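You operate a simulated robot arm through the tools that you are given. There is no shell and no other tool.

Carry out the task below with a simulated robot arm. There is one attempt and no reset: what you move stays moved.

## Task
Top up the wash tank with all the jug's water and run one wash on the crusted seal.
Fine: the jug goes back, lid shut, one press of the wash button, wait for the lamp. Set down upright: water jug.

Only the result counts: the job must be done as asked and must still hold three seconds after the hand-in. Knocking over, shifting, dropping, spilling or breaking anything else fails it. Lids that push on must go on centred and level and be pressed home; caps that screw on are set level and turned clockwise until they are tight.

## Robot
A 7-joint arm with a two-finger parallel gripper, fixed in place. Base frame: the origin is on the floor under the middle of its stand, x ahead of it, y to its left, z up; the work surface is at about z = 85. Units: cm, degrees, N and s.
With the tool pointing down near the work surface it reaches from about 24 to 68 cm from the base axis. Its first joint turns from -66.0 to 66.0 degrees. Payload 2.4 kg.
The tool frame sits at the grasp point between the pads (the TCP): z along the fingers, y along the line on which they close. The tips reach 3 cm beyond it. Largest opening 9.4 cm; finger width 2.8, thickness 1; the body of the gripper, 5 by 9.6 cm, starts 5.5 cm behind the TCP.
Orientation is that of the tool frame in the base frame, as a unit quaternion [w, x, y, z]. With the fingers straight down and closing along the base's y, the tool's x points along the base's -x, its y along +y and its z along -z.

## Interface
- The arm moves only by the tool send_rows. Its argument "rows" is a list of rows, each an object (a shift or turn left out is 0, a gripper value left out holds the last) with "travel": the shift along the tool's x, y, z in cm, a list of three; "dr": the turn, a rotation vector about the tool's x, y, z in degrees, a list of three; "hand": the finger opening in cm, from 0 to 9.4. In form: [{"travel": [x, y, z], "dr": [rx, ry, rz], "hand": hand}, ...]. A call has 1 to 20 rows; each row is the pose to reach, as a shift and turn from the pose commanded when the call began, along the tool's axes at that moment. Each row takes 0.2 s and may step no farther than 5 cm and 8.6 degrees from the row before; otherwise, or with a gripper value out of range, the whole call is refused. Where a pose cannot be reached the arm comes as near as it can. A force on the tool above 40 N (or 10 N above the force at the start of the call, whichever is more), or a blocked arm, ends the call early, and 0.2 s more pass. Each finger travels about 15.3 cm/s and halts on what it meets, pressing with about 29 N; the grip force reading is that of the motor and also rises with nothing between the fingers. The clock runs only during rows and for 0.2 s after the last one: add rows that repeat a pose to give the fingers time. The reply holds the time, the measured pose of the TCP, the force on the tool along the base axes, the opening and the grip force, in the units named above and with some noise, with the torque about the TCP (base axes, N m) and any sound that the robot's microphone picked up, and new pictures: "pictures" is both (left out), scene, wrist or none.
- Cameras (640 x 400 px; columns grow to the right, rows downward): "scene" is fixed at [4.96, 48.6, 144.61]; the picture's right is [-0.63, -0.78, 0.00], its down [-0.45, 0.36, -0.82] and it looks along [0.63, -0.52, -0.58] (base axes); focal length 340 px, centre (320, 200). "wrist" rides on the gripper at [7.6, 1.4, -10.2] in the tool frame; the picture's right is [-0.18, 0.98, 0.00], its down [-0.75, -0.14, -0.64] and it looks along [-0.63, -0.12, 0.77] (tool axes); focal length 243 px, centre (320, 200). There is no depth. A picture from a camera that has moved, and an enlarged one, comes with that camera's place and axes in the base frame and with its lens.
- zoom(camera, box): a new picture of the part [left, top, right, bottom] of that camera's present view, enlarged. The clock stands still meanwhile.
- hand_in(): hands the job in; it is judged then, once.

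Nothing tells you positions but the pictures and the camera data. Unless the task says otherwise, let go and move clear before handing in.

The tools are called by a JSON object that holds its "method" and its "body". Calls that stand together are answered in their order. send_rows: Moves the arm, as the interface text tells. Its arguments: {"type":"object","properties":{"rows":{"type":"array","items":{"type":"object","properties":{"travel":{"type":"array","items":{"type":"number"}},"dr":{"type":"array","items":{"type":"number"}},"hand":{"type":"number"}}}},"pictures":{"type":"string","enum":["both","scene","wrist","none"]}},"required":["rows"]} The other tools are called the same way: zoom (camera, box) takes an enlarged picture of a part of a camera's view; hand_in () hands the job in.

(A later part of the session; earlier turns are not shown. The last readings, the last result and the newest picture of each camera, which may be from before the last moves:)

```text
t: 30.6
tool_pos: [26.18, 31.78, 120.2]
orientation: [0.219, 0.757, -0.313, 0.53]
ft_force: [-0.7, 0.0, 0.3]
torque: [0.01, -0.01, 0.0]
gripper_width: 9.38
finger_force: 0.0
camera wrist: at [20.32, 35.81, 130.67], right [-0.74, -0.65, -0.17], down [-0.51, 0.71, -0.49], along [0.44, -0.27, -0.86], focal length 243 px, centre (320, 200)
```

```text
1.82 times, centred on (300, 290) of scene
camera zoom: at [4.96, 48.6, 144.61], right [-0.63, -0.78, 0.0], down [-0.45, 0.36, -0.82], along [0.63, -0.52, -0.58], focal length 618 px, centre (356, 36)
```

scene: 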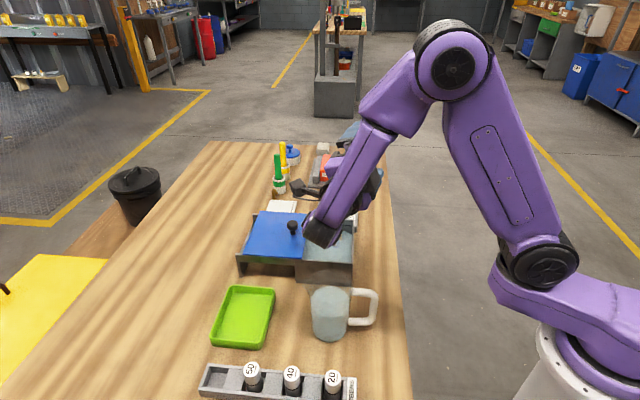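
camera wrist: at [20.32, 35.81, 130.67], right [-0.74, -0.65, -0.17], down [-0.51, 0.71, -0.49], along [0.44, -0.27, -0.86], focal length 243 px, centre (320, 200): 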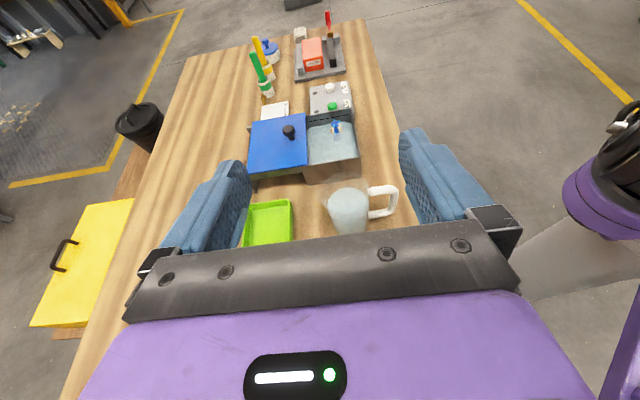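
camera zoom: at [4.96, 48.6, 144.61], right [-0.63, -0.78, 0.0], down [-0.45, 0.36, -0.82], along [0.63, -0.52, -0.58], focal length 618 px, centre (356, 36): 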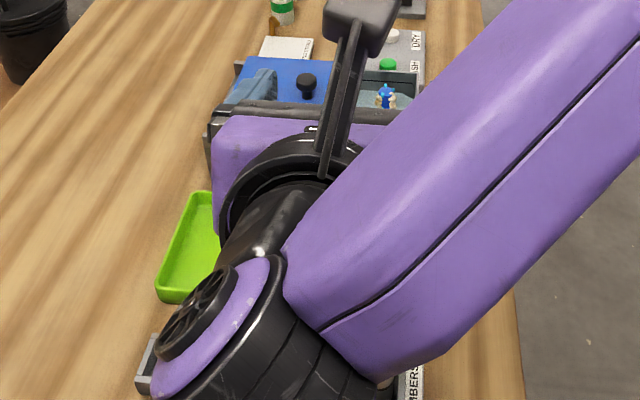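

The jug axis is near (34.8, 21.6), with the handle pointing back at about 42° and its loop free between z ≈ 89.6 and 96.2. I change the hand to 30° below horizontal (clear of vials and the red board) and descend to a pre-grasp point behind the jug, at z = 110 first.

{"method": "send_rows", "body": {"rows": [{"travel": [-2.6, 0.4, 2.4], "dr": [0, -4, 0]}, {"travel": [-5.3, 0.7, 4.9], "dr": [0, -8, 0]}, {"travel": [-7.96, 1.1, 7.37], "dr": [0, -10, 0]}, {"travel": [-7.96, 1.1, 7.37], "dr": [0, -10, 0]}], "pictures": "both"}}

```text
t: 31.6
tool_pos: [28.49, 28.2, 109.87]
orientation: [0.192, 0.8, -0.331, 0.462]
ft_force: [-0.4, 0.2, 0.2]
torque: [-0.01, -0.01, -0.01]
gripper_width: 9.4
finger_force: 0.1
camera wrist: at [24.05, 30.73, 121.43], right [-0.76, -0.63, -0.16], down [-0.56, 0.76, -0.33], along [0.33, -0.16, -0.93], focal length 243 px, centre (320, 200)
```

scene: 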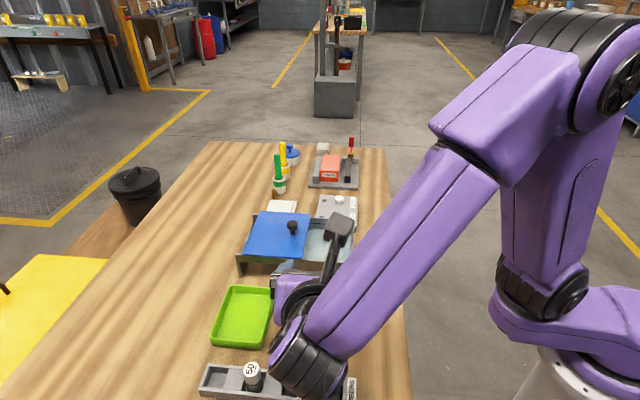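
wrist: 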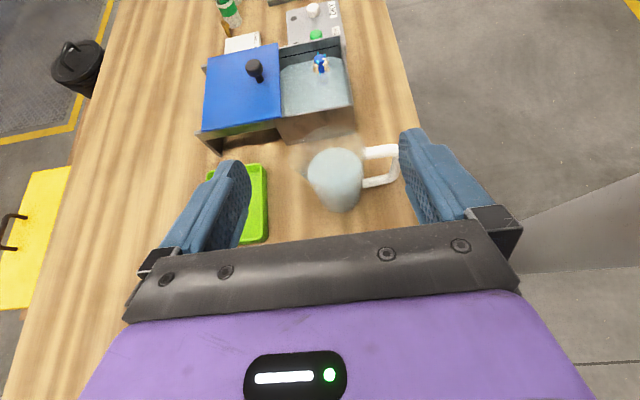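

{"method": "zoom", "body": {"camera": "wrist", "box": [270, 110, 430, 230]}}

```text
3.33 times, centred on (350, 170) of wrist
camera zoom: at [24.05, 30.73, 121.43], right [-0.76, -0.63, -0.16], down [-0.56, 0.76, -0.33], along [0.33, -0.16, -0.93], focal length 809 px, centre (220, 300)
```

zoom: 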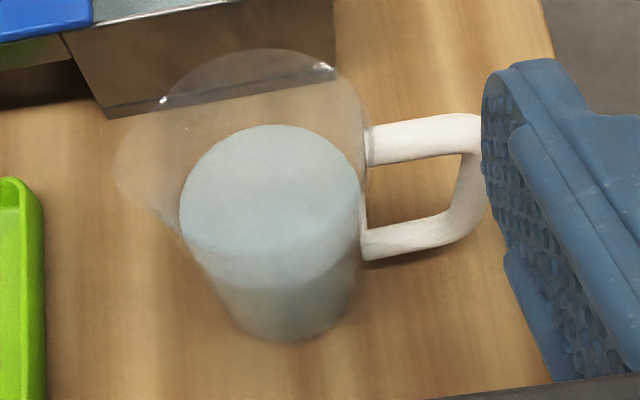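

The jug is laterally centred on the tool (e2 ≈ 39.9 for both). I go straight down to z ≈ 98 behind the jug.

{"method": "send_rows", "body": {"rows": [{"travel": [-3.4, 0, 1.97]}, {"travel": [-6.8, 0, 3.93]}, {"travel": [-9.0, 0, 5.2]}, {"travel": [-10.2, 0, 5.9]}, {"travel": [-10.2, 0, 5.9]}], "pictures": "both"}}

```text
t: 32.8
tool_pos: [28.65, 27.92, 98.03]
orientation: [0.192, 0.8, -0.332, 0.462]
ft_force: [0.2, 0.8, -0.5]
torque: [0.0, 0.06, -0.02]
gripper_width: 9.37
finger_force: 0.1
camera wrist: at [24.2, 30.57, 109.64], right [-0.76, -0.63, -0.16], down [-0.56, 0.76, -0.33], along [0.33, -0.16, -0.93], focal length 243 px, centre (320, 200)
```

scene: 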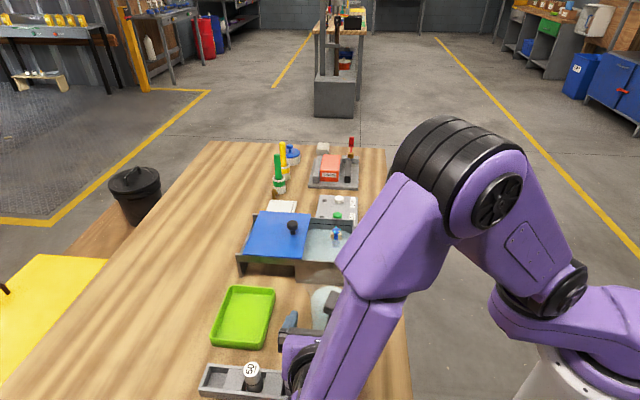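
wrist: 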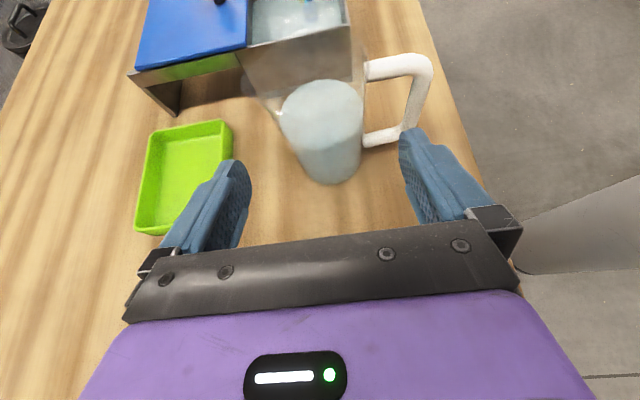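

{"method": "zoom", "body": {"camera": "wrist", "box": [240, 30, 460, 200]}}

```text
2.35 times, centred on (350, 115) of wrist
camera zoom: at [24.2, 30.57, 109.64], right [-0.76, -0.63, -0.16], down [-0.56, 0.76, -0.33], along [0.33, -0.16, -0.93], focal length 571 px, centre (249, 400)
```

zoom: 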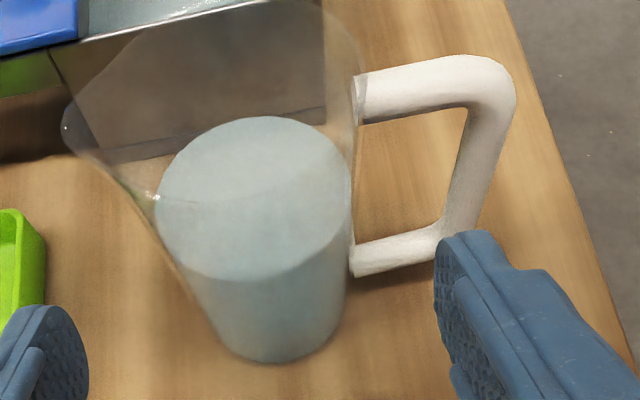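

The right finger's path runs through the middle of the handle loop, and the jug centre comes out near (34.65, 21.9). I move forward along the tool axis in two stages, half a centimetre lower.

{"method": "send_rows", "body": {"rows": [{"travel": [-0.43, 0, 0.25]}, {"travel": [-0.43, 0, 1.5]}, {"travel": [-0.43, 0, 3.0]}, {"travel": [-0.43, 0, 4.5]}], "pictures": "both"}}

```text
t: 33.8
tool_pos: [31.31, 25.43, 95.37]
orientation: [0.191, 0.8, -0.332, 0.462]
ft_force: [-0.4, 0.3, -0.1]
torque: [0.01, 0.02, -0.02]
gripper_width: 9.39
finger_force: 0.0
camera wrist: at [26.68, 28.04, 107.03], right [-0.76, -0.63, -0.16], down [-0.56, 0.76, -0.33], along [0.33, -0.16, -0.93], focal length 243 px, centre (320, 200)
```

scene: 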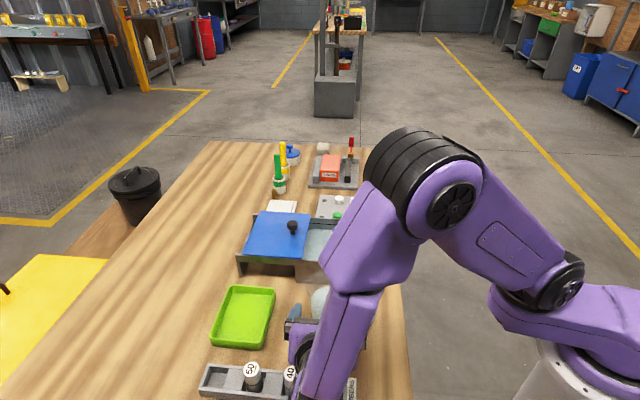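
wrist: 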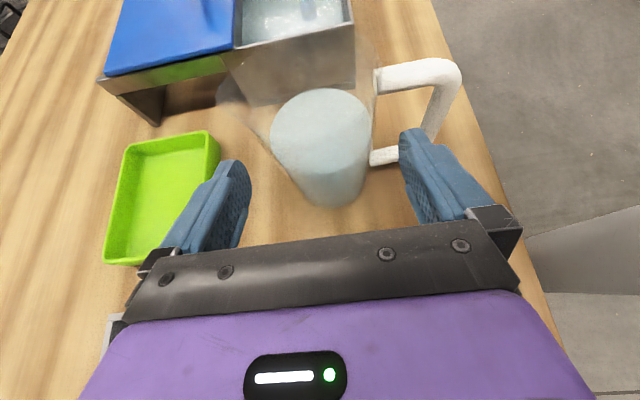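

{"method": "zoom", "body": {"camera": "wrist", "box": [240, 30, 480, 230]}}

```text
2.00 times, centred on (360, 130) of wrist
camera zoom: at [26.68, 28.04, 107.03], right [-0.76, -0.63, -0.16], down [-0.56, 0.76, -0.33], along [0.33, -0.16, -0.93], focal length 485 px, centre (240, 340)
```

zoom: 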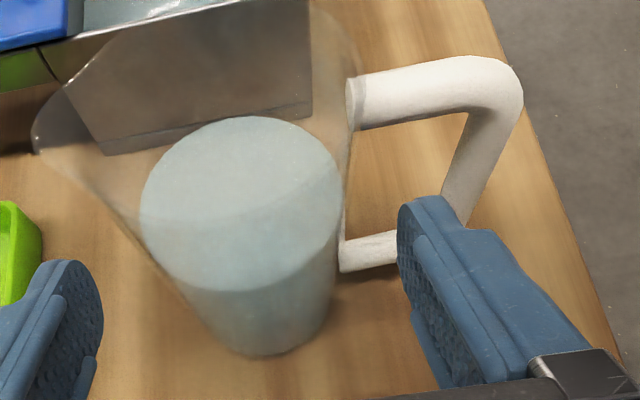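

The finger is lined up with the loop (about 0.5 cm margin below, 1.1 cm above), so I raise a quarter centimetre and go forward the last 4.3 cm.

{"method": "send_rows", "body": {"rows": [{"travel": [0.22, 0, 0.5]}, {"travel": [0.22, 0, 1.5]}, {"travel": [0.22, 0, 2.5]}, {"travel": [0.22, 0, 3.4]}, {"travel": [0.22, 0, 4.2]}], "pictures": "both"}}

```text
t: 35.0
tool_pos: [33.77, 22.68, 93.58]
orientation: [0.192, 0.8, -0.332, 0.461]
ft_force: [0.0, 0.0, 0.0]
torque: [0.03, 0.0, 0.04]
gripper_width: 9.39
finger_force: 0.2
camera wrist: at [29.26, 25.34, 105.15], right [-0.76, -0.63, -0.16], down [-0.56, 0.76, -0.33], along [0.33, -0.16, -0.93], focal length 243 px, centre (320, 200)
```

scene: 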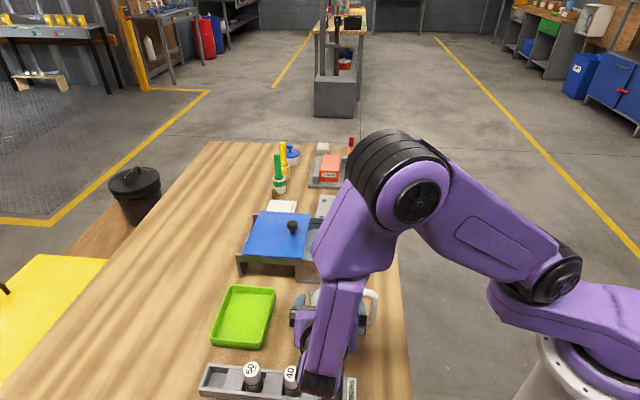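
wrist: 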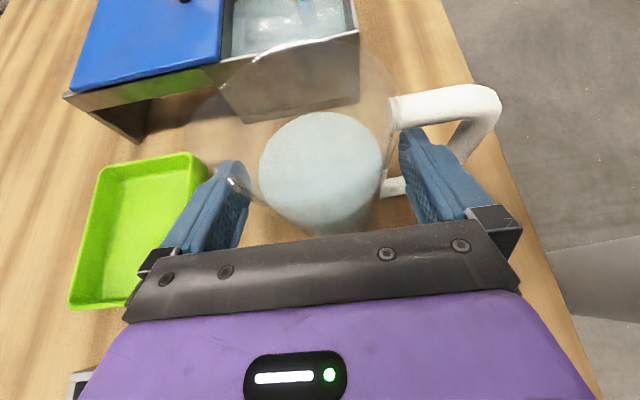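

{"method": "zoom", "body": {"camera": "wrist", "box": [160, 30, 520, 260]}}

{"method": "zoom", "body": {"camera": "scene", "box": [270, 260, 400, 400]}}

```text
1.74 times, centred on (340, 145) of wrist
camera zoom: at [29.26, 25.34, 105.15], right [-0.76, -0.63, -0.16], down [-0.56, 0.76, -0.33], along [0.33, -0.16, -0.93], focal length 422 px, centre (285, 296)
```

zoom: 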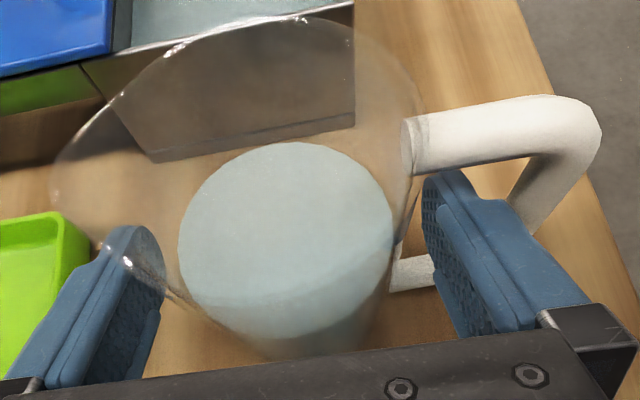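

```text
2.86 times, centred on (335, 330) of scene
camera zoom: at [4.96, 48.6, 144.61], right [-0.63, -0.78, 0.0], down [-0.45, 0.36, -0.82], along [0.63, -0.52, -0.58], focal length 970 px, centre (277, -171)
```

zoom: 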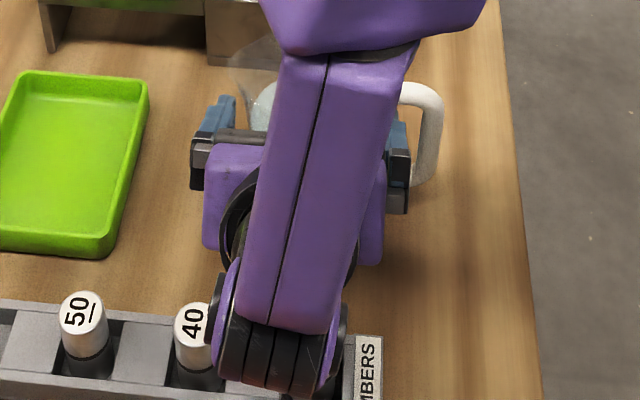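

Both fingers straddle the jug, the right one inside the handle loop; the jug axis is about 1.6 cm ahead of the TCP. I move 0.4 cm forward and close gently.

{"method": "send_rows", "body": {"rows": [{"travel": [0.2, 0, 0.35]}, {"travel": [0.2, 0, 0.35], "hand": 8.6}, {"travel": [0.2, 0, 0.35], "hand": 8.0}, {"travel": [0.2, 0, 0.35], "hand": 7.6}, {"travel": [0.2, 0, 0.35], "hand": 7.4}], "pictures": "wrist"}}

```text
t: 36.2
tool_pos: [34.01, 22.55, 93.57]
orientation: [0.191, 0.8, -0.331, 0.462]
ft_force: [1.3, 1.2, 0.0]
torque: [-0.02, -0.07, 0.01]
gripper_width: 7.82
finger_force: 28.8
camera wrist: at [29.57, 25.07, 105.13], right [-0.76, -0.63, -0.16], down [-0.56, 0.76, -0.33], along [0.33, -0.16, -0.93], focal length 243 px, centre (320, 200)
```

wrist: 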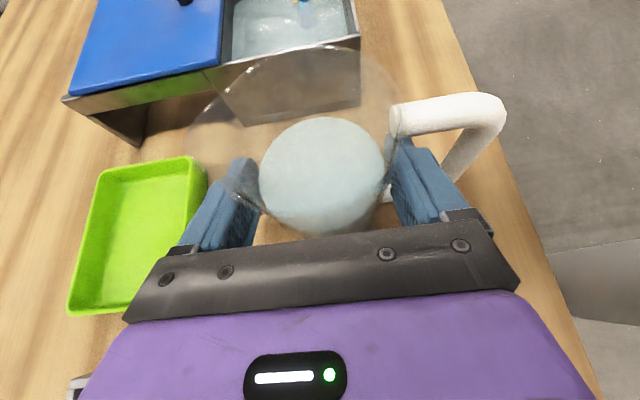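

The fingers met the jug at 7.8 cm with little side force. I tighten the grip command and check before lifting.

{"method": "send_rows", "body": {"rows": [{"travel": [0, 0, 0], "hand": 7.2}, {"travel": [0, 0, 0], "hand": 7.0}, {"travel": [0, 0, 0], "hand": 7.0}], "pictures": "wrist"}}

{"method": "zoom", "body": {"camera": "wrist", "box": [160, 30, 520, 260]}}

```text
t: 37.0
tool_pos: [34.11, 22.36, 93.55]
orientation: [0.191, 0.8, -0.332, 0.462]
ft_force: [1.7, 1.3, 1.9]
torque: [-0.02, -0.06, 0.02]
gripper_width: 7.81
finger_force: 29.4
camera wrist: at [29.56, 25.08, 105.13], right [-0.76, -0.63, -0.16], down [-0.56, 0.76, -0.33], along [0.33, -0.16, -0.93], focal length 243 px, centre (320, 200)
```

wrist: 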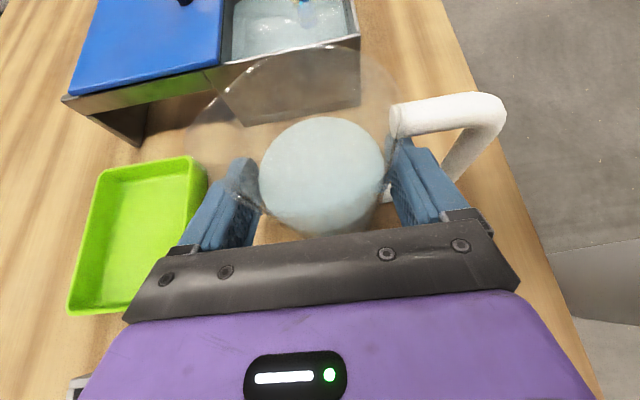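

```text
1.74 times, centred on (340, 145) of wrist
camera zoom: at [29.56, 25.08, 105.13], right [-0.76, -0.63, -0.16], down [-0.56, 0.76, -0.33], along [0.33, -0.16, -0.93], focal length 422 px, centre (285, 296)
```

zoom: 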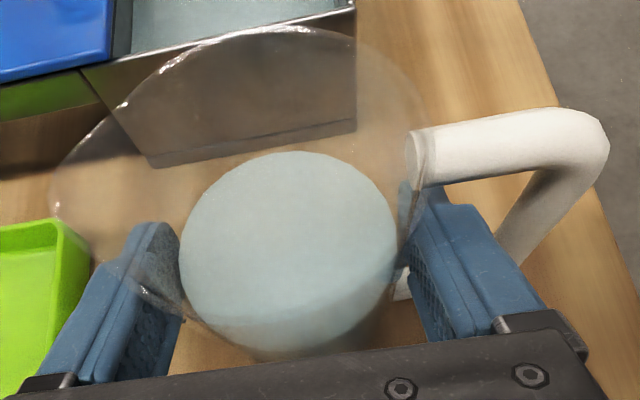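

The grip is firm at 7.8 cm. I lift the jug slowly, straight up 2 cm, and check weight and levelness.

{"method": "send_rows", "body": {"rows": [{"travel": [0.17, 0, -0.1]}, {"travel": [0.43, 0, -0.25]}, {"travel": [0.87, 0, -0.5]}, {"travel": [1.3, 0, -0.75]}, {"travel": [1.73, 0, -1.0]}, {"travel": [1.73, 0, -1.0]}, {"travel": [1.73, 0, -1.0]}], "pictures": "both"}}

```text
t: 38.6
tool_pos: [34.06, 22.37, 95.51]
orientation: [0.191, 0.8, -0.331, 0.462]
ft_force: [0.0, -0.1, -4.2]
torque: [0.05, -0.03, -0.04]
gripper_width: 7.83
finger_force: 29.3
camera wrist: at [29.61, 25.06, 107.15], right [-0.76, -0.63, -0.16], down [-0.56, 0.76, -0.33], along [0.33, -0.16, -0.93], focal length 243 px, centre (320, 200)
```

scene: 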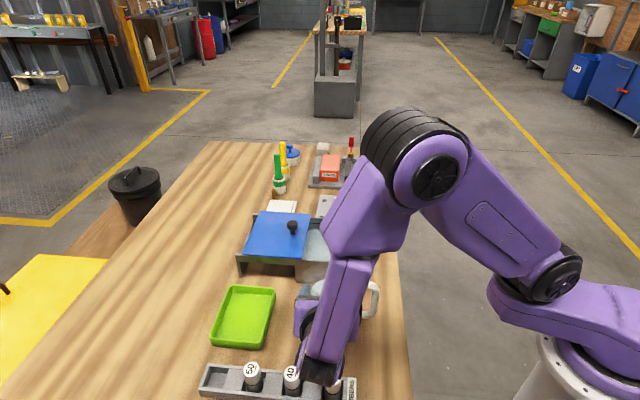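
wrist: 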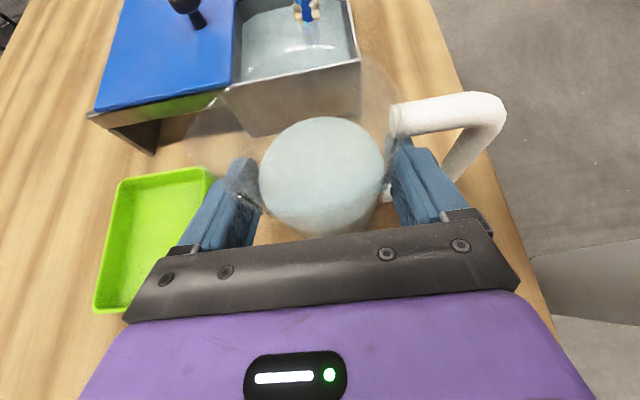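

The jug hangs level and steady (about 4.2 N). I lift it slowly to z ≈ 106 so it clears the tank.

{"method": "send_rows", "body": {"rows": [{"travel": [0.87, 0, -0.5]}, {"travel": [2.16, 0, -1.25]}, {"travel": [3.46, 0, -2.0]}, {"travel": [4.76, 0, -2.75]}, {"travel": [6.06, 0, -3.5]}, {"travel": [7.36, 0, -4.25]}, {"travel": [8.4, 0, -4.85]}, {"travel": [9.09, 0, -5.25]}, {"travel": [9.09, 0, -5.25]}], "pictures": "both"}}

```text
t: 40.6
tool_pos: [34.07, 22.6, 106.09]
orientation: [0.191, 0.8, -0.332, 0.461]
ft_force: [-0.4, 0.3, -4.1]
torque: [0.02, 0.01, -0.02]
gripper_width: 7.78
finger_force: 28.6
camera wrist: at [29.65, 25.1, 117.63], right [-0.76, -0.63, -0.16], down [-0.56, 0.76, -0.33], along [0.33, -0.16, -0.93], focal length 243 px, centre (320, 200)
```

scene: 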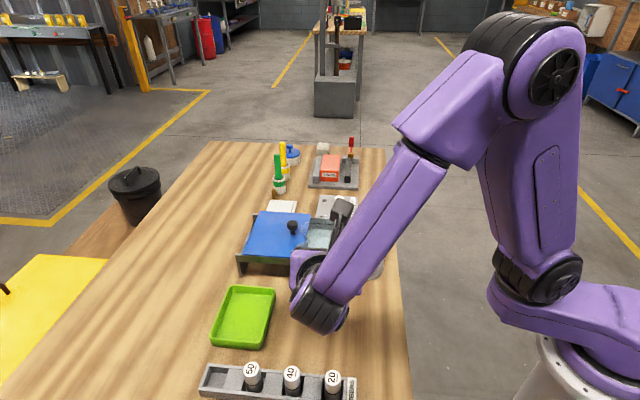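
wrist: 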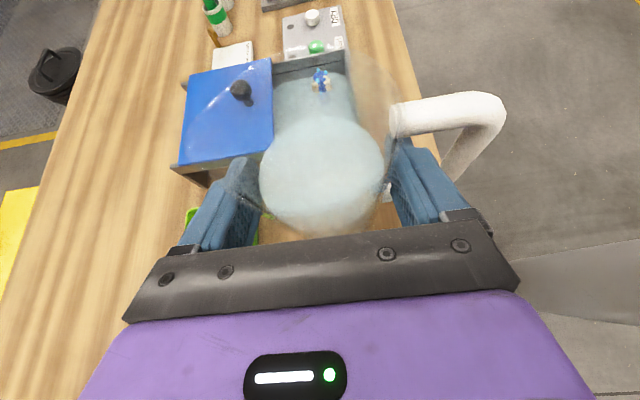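

I carry the jug, level, over to the pour start position beside the open tank (jug just on the robot side of the tank's wall).

{"method": "send_rows", "body": {"rows": [{"travel": [0.4, 0.4, 0.7]}, {"travel": [1.1, 1.0, 1.9]}, {"travel": [1.9, 1.7, 3.3]}, {"travel": [2.7, 2.5, 4.7]}, {"travel": [3.5, 3.2, 6.1]}, {"travel": [4.3, 4.0, 7.5]}, {"travel": [5.1, 4.7, 8.9]}, {"travel": [5.9, 5.5, 10.2]}, {"travel": [6.7, 6.2, 11.6]}, {"travel": [7.4, 6.9, 12.8]}, {"travel": [8.0, 7.4, 13.8]}, {"travel": [8.2, 7.6, 14.2]}, {"travel": [8.2, 7.6, 14.2]}], "pictures": "both"}}

```text
t: 43.4
tool_pos: [40.39, 5.55, 106.05]
orientation: [0.192, 0.8, -0.332, 0.462]
ft_force: [0.6, 0.4, -3.6]
torque: [0.04, 0.02, -0.02]
gripper_width: 7.8
finger_force: 28.8
camera wrist: at [35.82, 8.12, 117.66], right [-0.76, -0.63, -0.16], down [-0.56, 0.76, -0.33], along [0.33, -0.16, -0.93], focal length 243 px, centre (320, 200)
```

scene: 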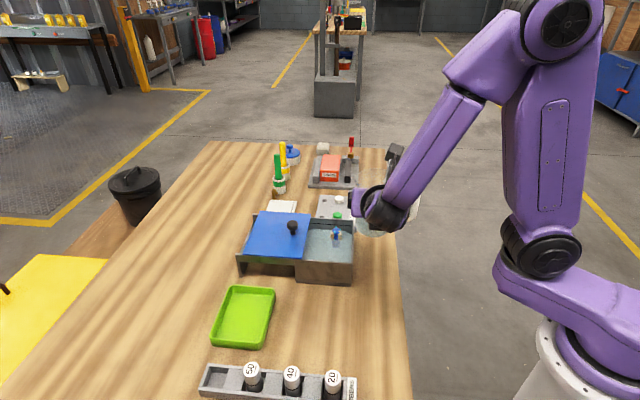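
wrist: 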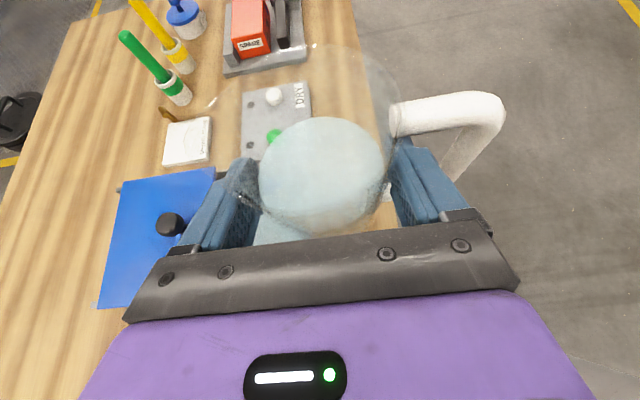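

{"method": "zoom", "body": {"camera": "wrist", "box": [160, 20, 520, 260]}}

{"method": "zoom", "body": {"camera": "scene", "box": [230, 130, 430, 300]}}

```text
1.67 times, centred on (340, 140) of wrist
camera zoom: at [35.82, 8.12, 117.66], right [-0.76, -0.63, -0.16], down [-0.56, 0.76, -0.33], along [0.33, -0.16, -0.93], focal length 404 px, centre (287, 300)
```

zoom: 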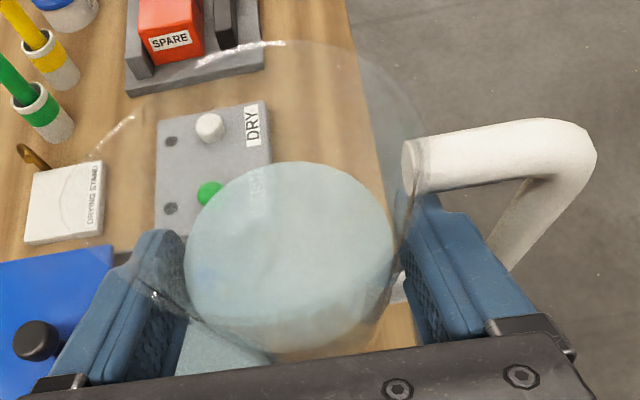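

```text
2.35 times, centred on (330, 215) of scene
camera zoom: at [4.97, 48.6, 144.61], right [-0.63, -0.78, 0.0], down [-0.45, 0.36, -0.82], along [0.63, -0.52, -0.58], focal length 799 px, centre (296, 165)
```

zoom: 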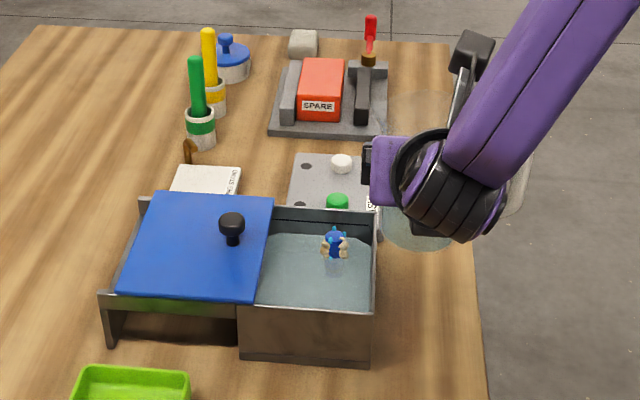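

The jug is at the pour start, its lip about 4.7 cm out and 4.4 cm above the TCP. Water should reach the lip near 44° tilt, so I tilt to 35° first, then lower so the lip ends just inside the tank wall.

{"method": "send_rows", "body": {"rows": [{"travel": [0, -0.1, 0], "dr": [-2.5, 0, -4.33]}, {"travel": [0, -0.2, 0], "dr": [-5.5, 0, -9.53]}, {"travel": [0, -0.3, 0], "dr": [-9, 0, -15.6]}, {"travel": [0, -0.4, 0], "dr": [-12.5, 0, -21.65]}, {"travel": [0, -0.5, 0], "dr": [-15.5, 0, -26.85]}, {"travel": [0, -0.5, 0], "dr": [-17.5, 0, -30.3]}, {"travel": [-1.3, -0.5, 0.75], "dr": [-17.5, 0, -30.3]}, {"travel": [-2.6, -0.5, 1.5], "dr": [-17.5, 0, -30.3]}, {"travel": [-3.9, -0.5, 2.25], "dr": [-17.5, 0, -30.3]}, {"travel": [-4.76, -0.5, 2.75], "dr": [-17.5, 0, -30.3]}, {"travel": [-4.76, -0.5, 2.75], "dr": [-17.5, 0, -30.3]}], "pictures": "both"}}

```text
t: 45.8
tool_pos: [40.7, 5.85, 100.6]
orientation: [0.422, 0.821, -0.177, 0.342]
ft_force: [-0.1, 0.4, -4.1]
torque: [0.08, -0.04, 0.01]
gripper_width: 7.82
finger_force: 28.9
camera wrist: at [41.13, 13.47, 110.94], right [-0.7, -0.57, 0.43], down [-0.71, 0.61, -0.35], along [-0.06, -0.55, -0.83], focal length 243 px, centre (320, 200)
```

scene: 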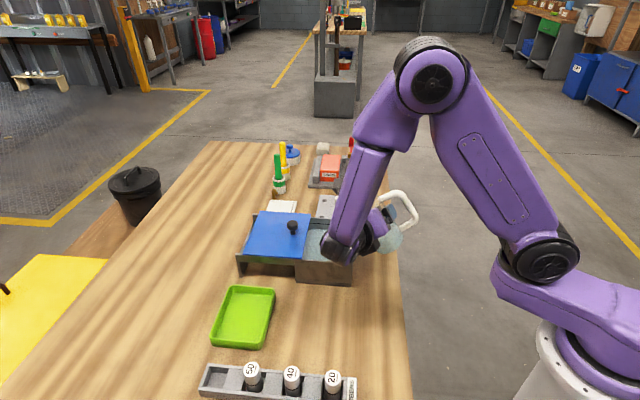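
wrist: 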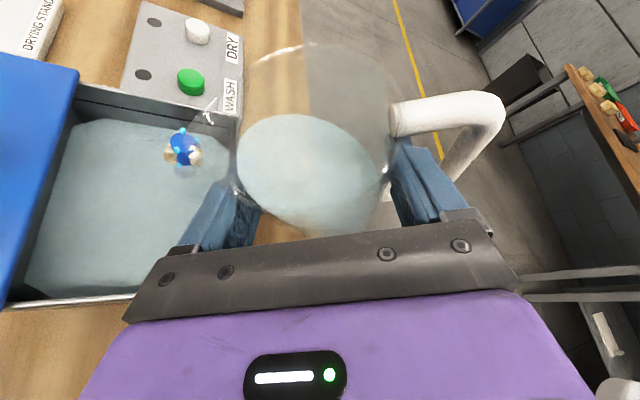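

{"method": "zoom", "body": {"camera": "wrist", "box": [80, 30, 440, 270]}}

{"method": "zoom", "body": {"camera": "scene", "box": [240, 170, 440, 300]}}

```text
1.67 times, centred on (260, 150) of wrist
camera zoom: at [41.13, 13.47, 110.94], right [-0.7, -0.57, 0.43], down [-0.71, 0.61, -0.35], along [-0.06, -0.55, -0.83], focal length 404 px, centre (420, 283)
```

zoom: 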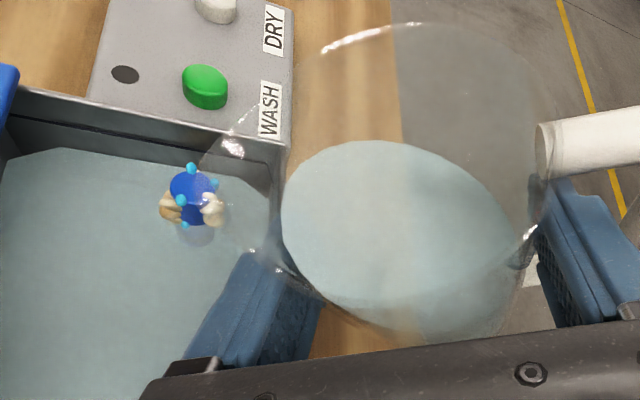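

```text
3.08 times, centred on (340, 235) of scene
camera zoom: at [4.97, 48.6, 144.61], right [-0.63, -0.78, 0.0], down [-0.45, 0.36, -0.82], along [0.63, -0.52, -0.58], focal length 1045 px, centre (258, 92)
```

zoom: 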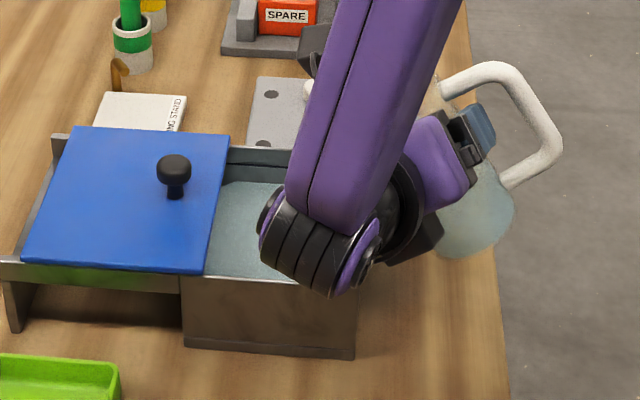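

The lip is at about (46.1, 9.4), well over the open water and clear of the seal. I tilt slowly on, to about 54°, to begin pouring and see where the stream lands.

{"method": "send_rows", "body": {"rows": [{"dr": [-1, 0, -1.73]}, {"dr": [-2, 0, -3.46]}, {"dr": [-3, 0, -5.2]}, {"dr": [-3.75, 0, -6.5]}, {"dr": [-4.5, 0, -7.8]}, {"dr": [-5, 0, -8.66]}, {"dr": [-5.5, 0, -9.53]}, {"dr": [-6, 0, -10.4]}, {"dr": [-6.5, 0, -11.26]}, {"dr": [-7, 0, -12.1]}], "pictures": "both"}}

{"method": "zoom", "body": {"camera": "wrist", "box": [60, 30, 420, 270]}}

```text
t: 48.0
tool_pos: [40.66, 5.88, 100.5]
orientation: [0.506, 0.807, -0.11, 0.284]
ft_force: [-0.5, -0.2, -3.7]
torque: [0.11, -0.07, -0.01]
gripper_width: 7.76
finger_force: 28.8
camera wrist: at [42.79, 15.09, 109.2], right [-0.61, -0.48, 0.64], down [-0.77, 0.55, -0.32], along [-0.19, -0.69, -0.7], focal length 243 px, centre (320, 200)
```

scene: 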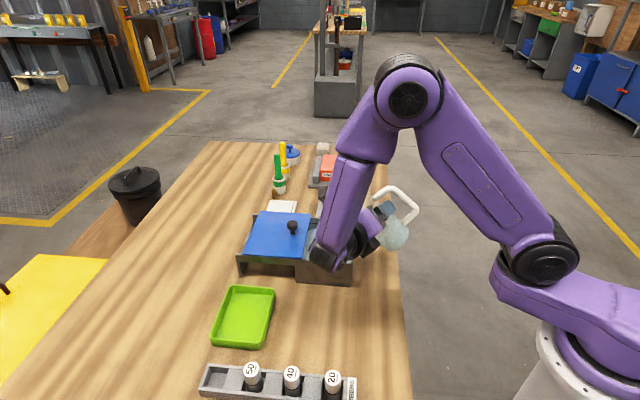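
wrist: 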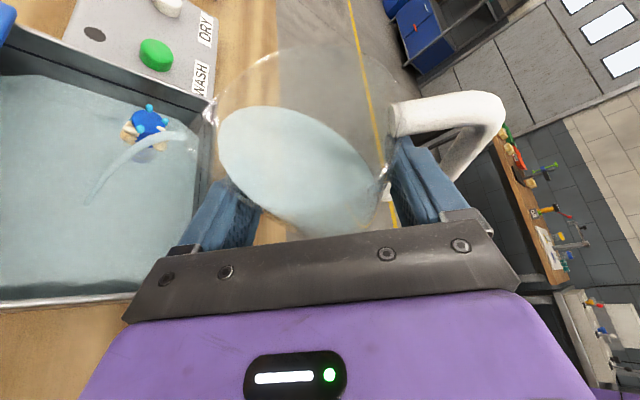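

```text
1.67 times, centred on (240, 150) of wrist
camera zoom: at [42.79, 15.09, 109.2], right [-0.61, -0.48, 0.64], down [-0.77, 0.55, -0.32], along [-0.19, -0.69, -0.7], focal length 404 px, centre (453, 283)
```

zoom: 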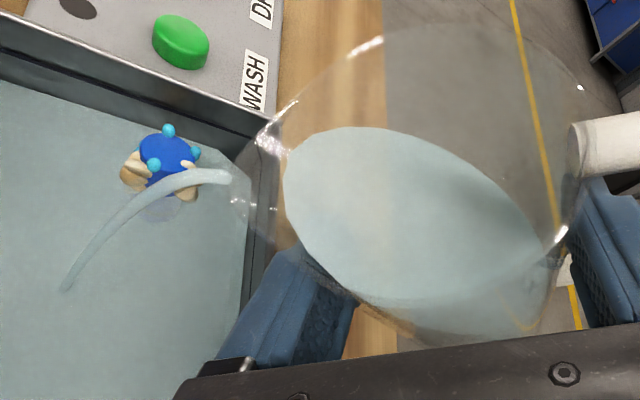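

Water is streaming from the lip and landing at about (48.4, 11.9), in the middle of the opening. I keep tilting slowly.

{"method": "send_rows", "body": {"rows": [{"dr": [-0.4, 0, -0.69]}, {"dr": [-0.8, 0, -1.39]}, {"dr": [-1.2, 0, -2.08]}, {"dr": [-1.6, 0, -2.77]}, {"dr": [-2.0, 0, -3.46]}, {"dr": [-2.4, 0, -4.16]}, {"dr": [-2.8, 0, -4.85]}, {"dr": [-3.2, 0, -5.54]}, {"dr": [-3.6, 0, -6.24]}, {"dr": [-4.0, 0, -6.93]}, {"dr": [-4.0, 0, -6.93]}, {"dr": [-4.0, 0, -6.93]}], "pictures": "wrist"}}

{"method": "zoom", "body": {"camera": "wrist", "box": [0, 30, 420, 310]}}

```text
t: 50.6
tool_pos: [40.72, 5.79, 100.47]
orientation: [0.55, 0.795, -0.071, 0.247]
ft_force: [0.5, 0.2, -3.2]
torque: [0.1, -0.06, 0.0]
gripper_width: 7.75
finger_force: 29.4
camera wrist: at [43.61, 15.83, 108.01], right [-0.54, -0.41, 0.74], down [-0.8, 0.52, -0.3], along [-0.26, -0.75, -0.61], focal length 243 px, centre (320, 200)
```

wrist: 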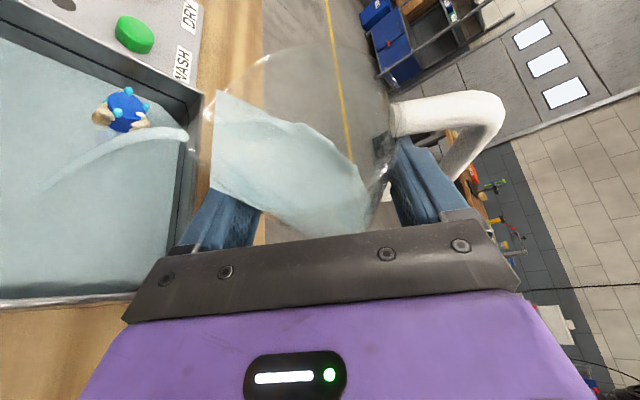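

```text
1.43 times, centred on (210, 170) of wrist
camera zoom: at [43.61, 15.83, 108.01], right [-0.54, -0.41, 0.74], down [-0.8, 0.52, -0.3], along [-0.26, -0.75, -0.61], focal length 347 px, centre (477, 243)
```

zoom: 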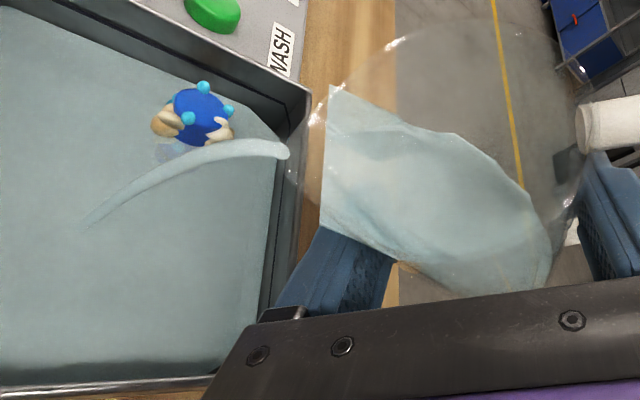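

The stream still lands around (48, 12), and the weight is down to 3.2 N. I continue to about 70°.

{"method": "send_rows", "body": {"rows": [{"travel": [0.03, -0.02, -0.02], "dr": [-0.5, 0, -0.87]}, {"travel": [0.06, -0.04, -0.03], "dr": [-1.0, 0, -1.73]}, {"travel": [0.09, -0.07, -0.05], "dr": [-1.5, 0, -2.6]}, {"travel": [0.12, -0.09, -0.07], "dr": [-2.0, 0, -3.46]}, {"travel": [0.15, -0.11, -0.09], "dr": [-2.5, 0, -4.33]}, {"travel": [0.18, -0.13, -0.1], "dr": [-3.0, 0, -5.2]}, {"travel": [0.21, -0.16, -0.12], "dr": [-3.5, 0, -6.06]}, {"travel": [0.24, -0.18, -0.14], "dr": [-4.0, 0, -6.93]}, {"travel": [0.27, -0.2, -0.16], "dr": [-4.5, 0, -7.8]}, {"travel": [0.3, -0.22, -0.17], "dr": [-5.0, 0, -8.66]}, {"travel": [0.33, -0.25, -0.19], "dr": [-5.75, 0, -9.96]}, {"travel": [0.36, -0.27, -0.21], "dr": [-6.5, 0, -11.26]}, {"travel": [0.36, -0.27, -0.21], "dr": [-6.5, 0, -11.26]}, {"travel": [0.36, -0.27, -0.21], "dr": [-6.5, 0, -11.26]}], "pictures": "wrist"}}

{"method": "zoom", "body": {"camera": "wrist", "box": [0, 30, 420, 310]}}

```text
t: 53.6
tool_pos: [41.05, 6.23, 100.62]
orientation: [0.615, 0.766, -0.006, 0.187]
ft_force: [0.2, -0.4, -2.7]
torque: [0.11, -0.08, 0.01]
gripper_width: 7.75
finger_force: 29.3
camera wrist: at [44.95, 17.28, 105.81], right [-0.41, -0.28, 0.87], down [-0.85, 0.47, -0.25], along [-0.34, -0.84, -0.43], focal length 243 px, centre (320, 200)
```

wrist: 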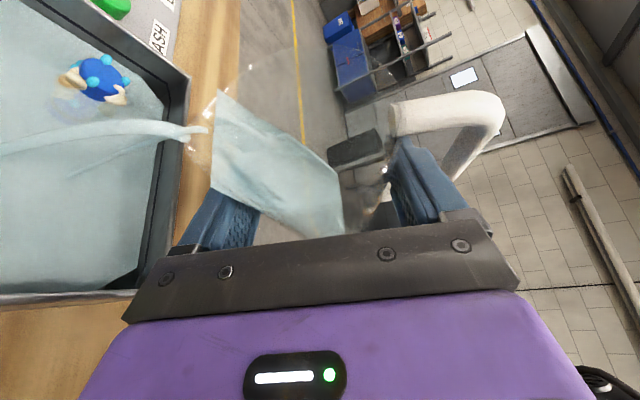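

```text
1.43 times, centred on (210, 170) of wrist
camera zoom: at [44.95, 17.28, 105.81], right [-0.41, -0.28, 0.87], down [-0.85, 0.47, -0.25], along [-0.34, -0.84, -0.43], focal length 347 px, centre (477, 243)
```

zoom: 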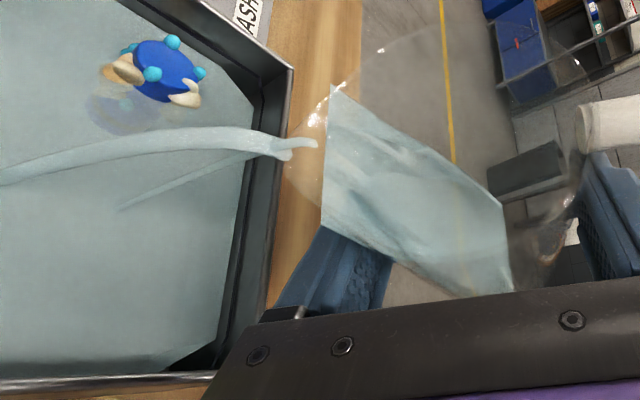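

The stream still lands well inside (about e2 = 43 of 36–46.5) and 2.7 N remain. I continue slowly to about 85°.

{"method": "send_rows", "body": {"rows": [{"travel": [0.03, -0.01, -0.02], "dr": [-0.4, 0, -0.69]}, {"travel": [0.06, -0.03, -0.03], "dr": [-0.8, 0, -1.39]}, {"travel": [0.1, -0.04, -0.06], "dr": [-1.25, 0, -2.17]}, {"travel": [0.13, -0.05, -0.08], "dr": [-1.75, 0, -3.03]}, {"travel": [0.17, -0.07, -0.1], "dr": [-2.25, 0, -3.9]}, {"travel": [0.21, -0.09, -0.12], "dr": [-2.75, 0, -4.76]}, {"travel": [0.25, -0.1, -0.14], "dr": [-3.25, 0, -5.63]}, {"travel": [0.29, -0.12, -0.17], "dr": [-3.75, 0, -6.5]}, {"travel": [0.33, -0.14, -0.19], "dr": [-4.25, 0, -7.36]}, {"travel": [0.37, -0.16, -0.21], "dr": [-4.75, 0, -8.23]}, {"travel": [0.41, -0.17, -0.24], "dr": [-5.25, 0, -9.1]}, {"travel": [0.45, -0.19, -0.26], "dr": [-5.75, 0, -9.96]}, {"travel": [0.5, -0.21, -0.29], "dr": [-6.5, 0, -11.26]}, {"travel": [0.57, -0.24, -0.33], "dr": [-7.5, 0, -13.0]}, {"travel": [0.57, -0.24, -0.33], "dr": [-7.5, 0, -13.0]}], "pictures": "both"}}

{"method": "zoom", "body": {"camera": "wrist", "box": [0, 30, 420, 310]}}

```text
t: 56.8
tool_pos: [41.42, 6.76, 100.65]
orientation: [0.682, 0.719, 0.067, 0.117]
ft_force: [-0.3, 0.1, -0.9]
torque: [0.0, -0.03, -0.01]
gripper_width: 7.72
finger_force: 28.7
camera wrist: at [46.17, 18.5, 102.89], right [-0.24, -0.11, 0.97], down [-0.88, 0.43, -0.17], along [-0.4, -0.89, -0.2], focal length 243 px, centre (320, 200)
```

scene: 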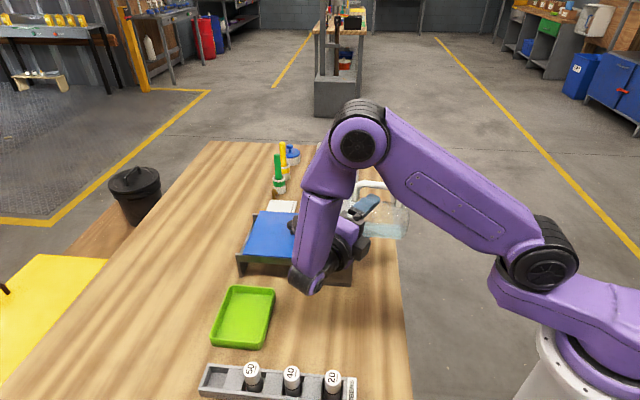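
wrist: 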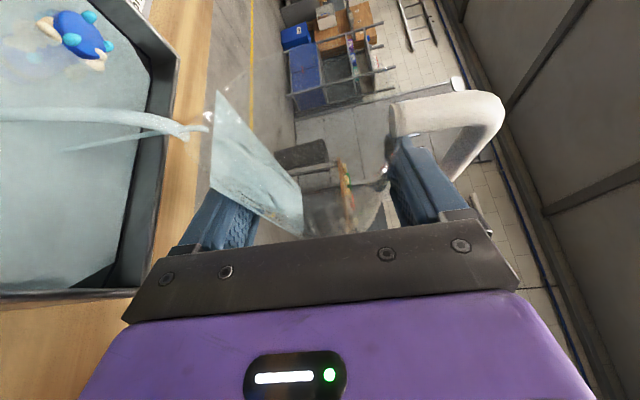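

```text
1.43 times, centred on (210, 170) of wrist
camera zoom: at [46.17, 18.5, 102.89], right [-0.24, -0.11, 0.97], down [-0.88, 0.43, -0.17], along [-0.4, -0.89, -0.2], focal length 347 px, centre (477, 243)
```

zoom: 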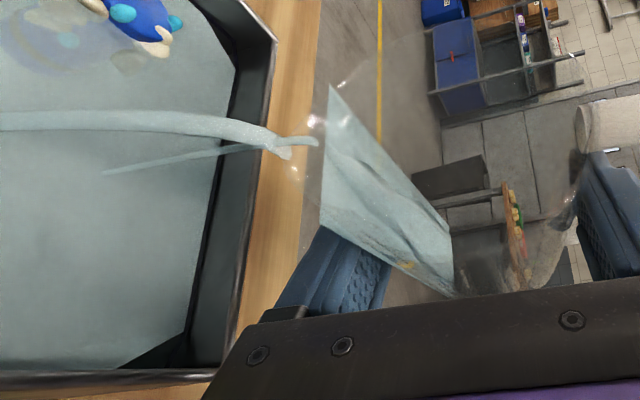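

Still pouring steadily, the tank level has risen. I continue to about 100°, moving the jug forward so the lip stays over the opening.

{"method": "send_rows", "body": {"rows": [{"travel": [0.1, 0.02, -0.06], "dr": [-0.5, 0, -0.87]}, {"travel": [0.2, 0.05, -0.12], "dr": [-1.0, 0, -1.73]}, {"travel": [0.3, 0.07, -0.17], "dr": [-1.5, 0, -2.6]}, {"travel": [0.4, 0.1, -0.23], "dr": [-2.0, 0, -3.46]}, {"travel": [0.5, 0.12, -0.29], "dr": [-2.5, 0, -4.33]}, {"travel": [0.6, 0.15, -0.35], "dr": [-3.0, 0, -5.2]}, {"travel": [0.7, 0.18, -0.4], "dr": [-3.5, 0, -6.06]}, {"travel": [0.8, 0.2, -0.46], "dr": [-4.0, 0, -6.93]}, {"travel": [0.9, 0.23, -0.52], "dr": [-4.5, 0, -7.8]}, {"travel": [1.0, 0.25, -0.58], "dr": [-5.0, 0, -8.66]}, {"travel": [1.1, 0.28, -0.64], "dr": [-5.75, 0, -9.96]}, {"travel": [1.25, 0.32, -0.72], "dr": [-6.5, 0, -11.26]}, {"travel": [1.42, 0.36, -0.82], "dr": [-7.5, 0, -13.0]}, {"travel": [1.42, 0.36, -0.82], "dr": [-7.5, 0, -13.0]}, {"travel": [1.42, 0.36, -0.82], "dr": [-7.5, 0, -13.0]}], "pictures": "both"}}

{"method": "zoom", "body": {"camera": "wrist", "box": [0, 30, 420, 310]}}

```text
t: 60.0
tool_pos: [42.72, 7.85, 101.09]
orientation: [0.735, 0.661, 0.141, 0.043]
ft_force: [-0.2, -0.8, -0.9]
torque: [0.05, -0.02, 0.01]
gripper_width: 7.72
finger_force: 29.0
camera wrist: at [47.52, 19.83, 100.33], right [-0.06, 0.07, 1.0], down [-0.91, 0.41, -0.08], along [-0.42, -0.91, 0.05], focal length 243 px, centre (320, 200)
```

scene: 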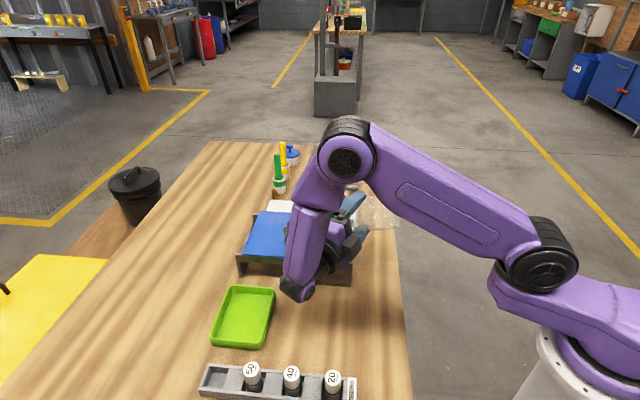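
wrist: 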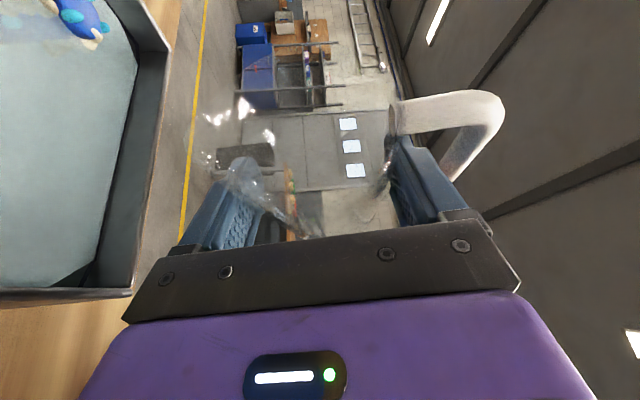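

```text
1.43 times, centred on (210, 170) of wrist
camera zoom: at [47.52, 19.83, 100.33], right [-0.06, 0.07, 1.0], down [-0.91, 0.41, -0.08], along [-0.42, -0.91, 0.05], focal length 347 px, centre (477, 243)
```

zoom: 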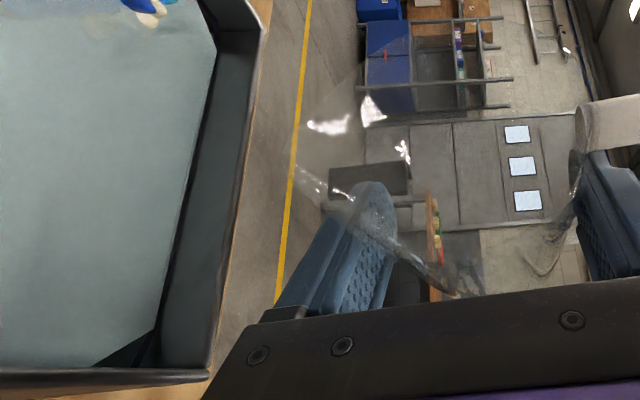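

The jug looks empty and the weight is down to 0.9 N. I tilt to about 110° and hold a little for the last drops.

{"method": "send_rows", "body": {"rows": [{"travel": [0.16, 0.09, -0.09], "dr": [-1, 0, -1.73]}, {"travel": [0.32, 0.19, -0.19], "dr": [-2, 0, -3.46]}, {"travel": [0.49, 0.28, -0.28], "dr": [-3, 0, -5.2]}, {"travel": [0.65, 0.38, -0.38], "dr": [-4, 0, -6.93]}, {"travel": [0.81, 0.47, -0.47], "dr": [-5, 0, -8.66]}, {"travel": [0.81, 0.47, -0.47], "dr": [-5, 0, -8.66]}, {"travel": [0.81, 0.47, -0.47], "dr": [-5, 0, -8.66]}, {"travel": [0.81, 0.47, -0.47], "dr": [-5, 0, -8.66]}, {"travel": [0.81, 0.47, -0.47], "dr": [-5, 0, -8.66]}, {"travel": [0.81, 0.47, -0.47], "dr": [-5, 0, -8.66]}], "pictures": "both"}}

{"method": "zoom", "body": {"camera": "wrist", "box": [0, 30, 420, 310]}}

{"method": "zoom", "body": {"camera": "scene", "box": [230, 150, 420, 300]}}

```text
t: 62.2
tool_pos: [43.25, 8.46, 101.29]
orientation: [0.765, 0.615, 0.188, -0.006]
ft_force: [-0.8, 0.5, -1.3]
torque: [0.02, -0.02, -0.04]
gripper_width: 7.71
finger_force: 29.3
camera wrist: at [47.97, 20.26, 98.55], right [0.07, 0.2, 0.98], down [-0.91, 0.41, -0.02], along [-0.4, -0.89, 0.21], focal length 243 px, centre (320, 200)
```

scene: 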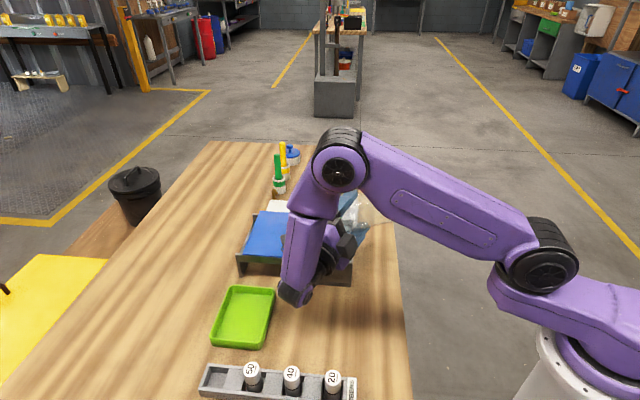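
wrist: 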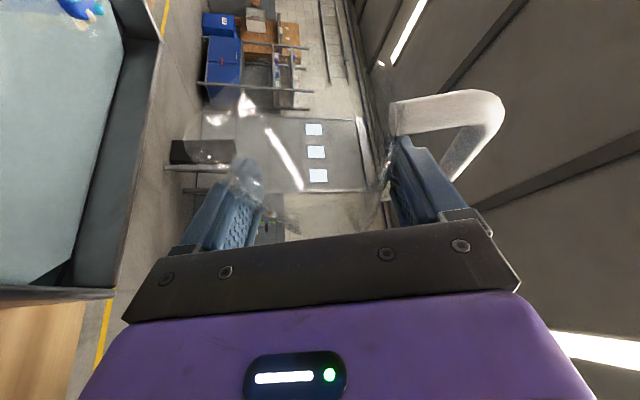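

```text
1.43 times, centred on (210, 170) of wrist
camera zoom: at [47.97, 20.26, 98.55], right [0.07, 0.2, 0.98], down [-0.91, 0.41, -0.02], along [-0.4, -0.89, 0.21], focal length 347 px, centre (477, 243)
```

zoom: 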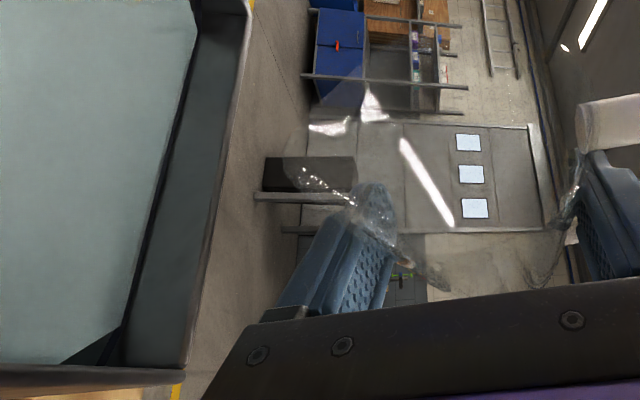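

```text
2.67 times, centred on (325, 225) of scene
camera zoom: at [4.96, 48.6, 144.61], right [-0.63, -0.78, 0.0], down [-0.45, 0.36, -0.82], along [0.63, -0.52, -0.58], focal length 906 px, centre (307, 133)
```

zoom: 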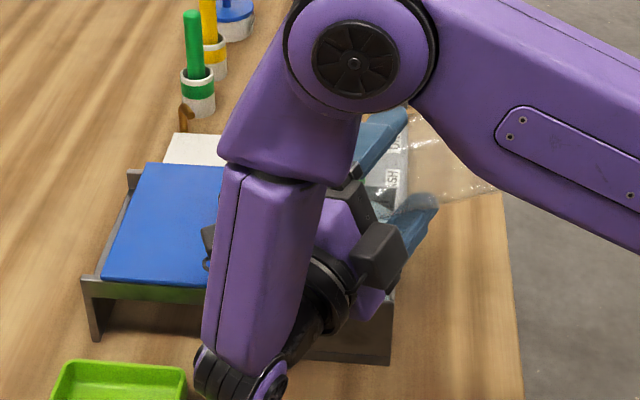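

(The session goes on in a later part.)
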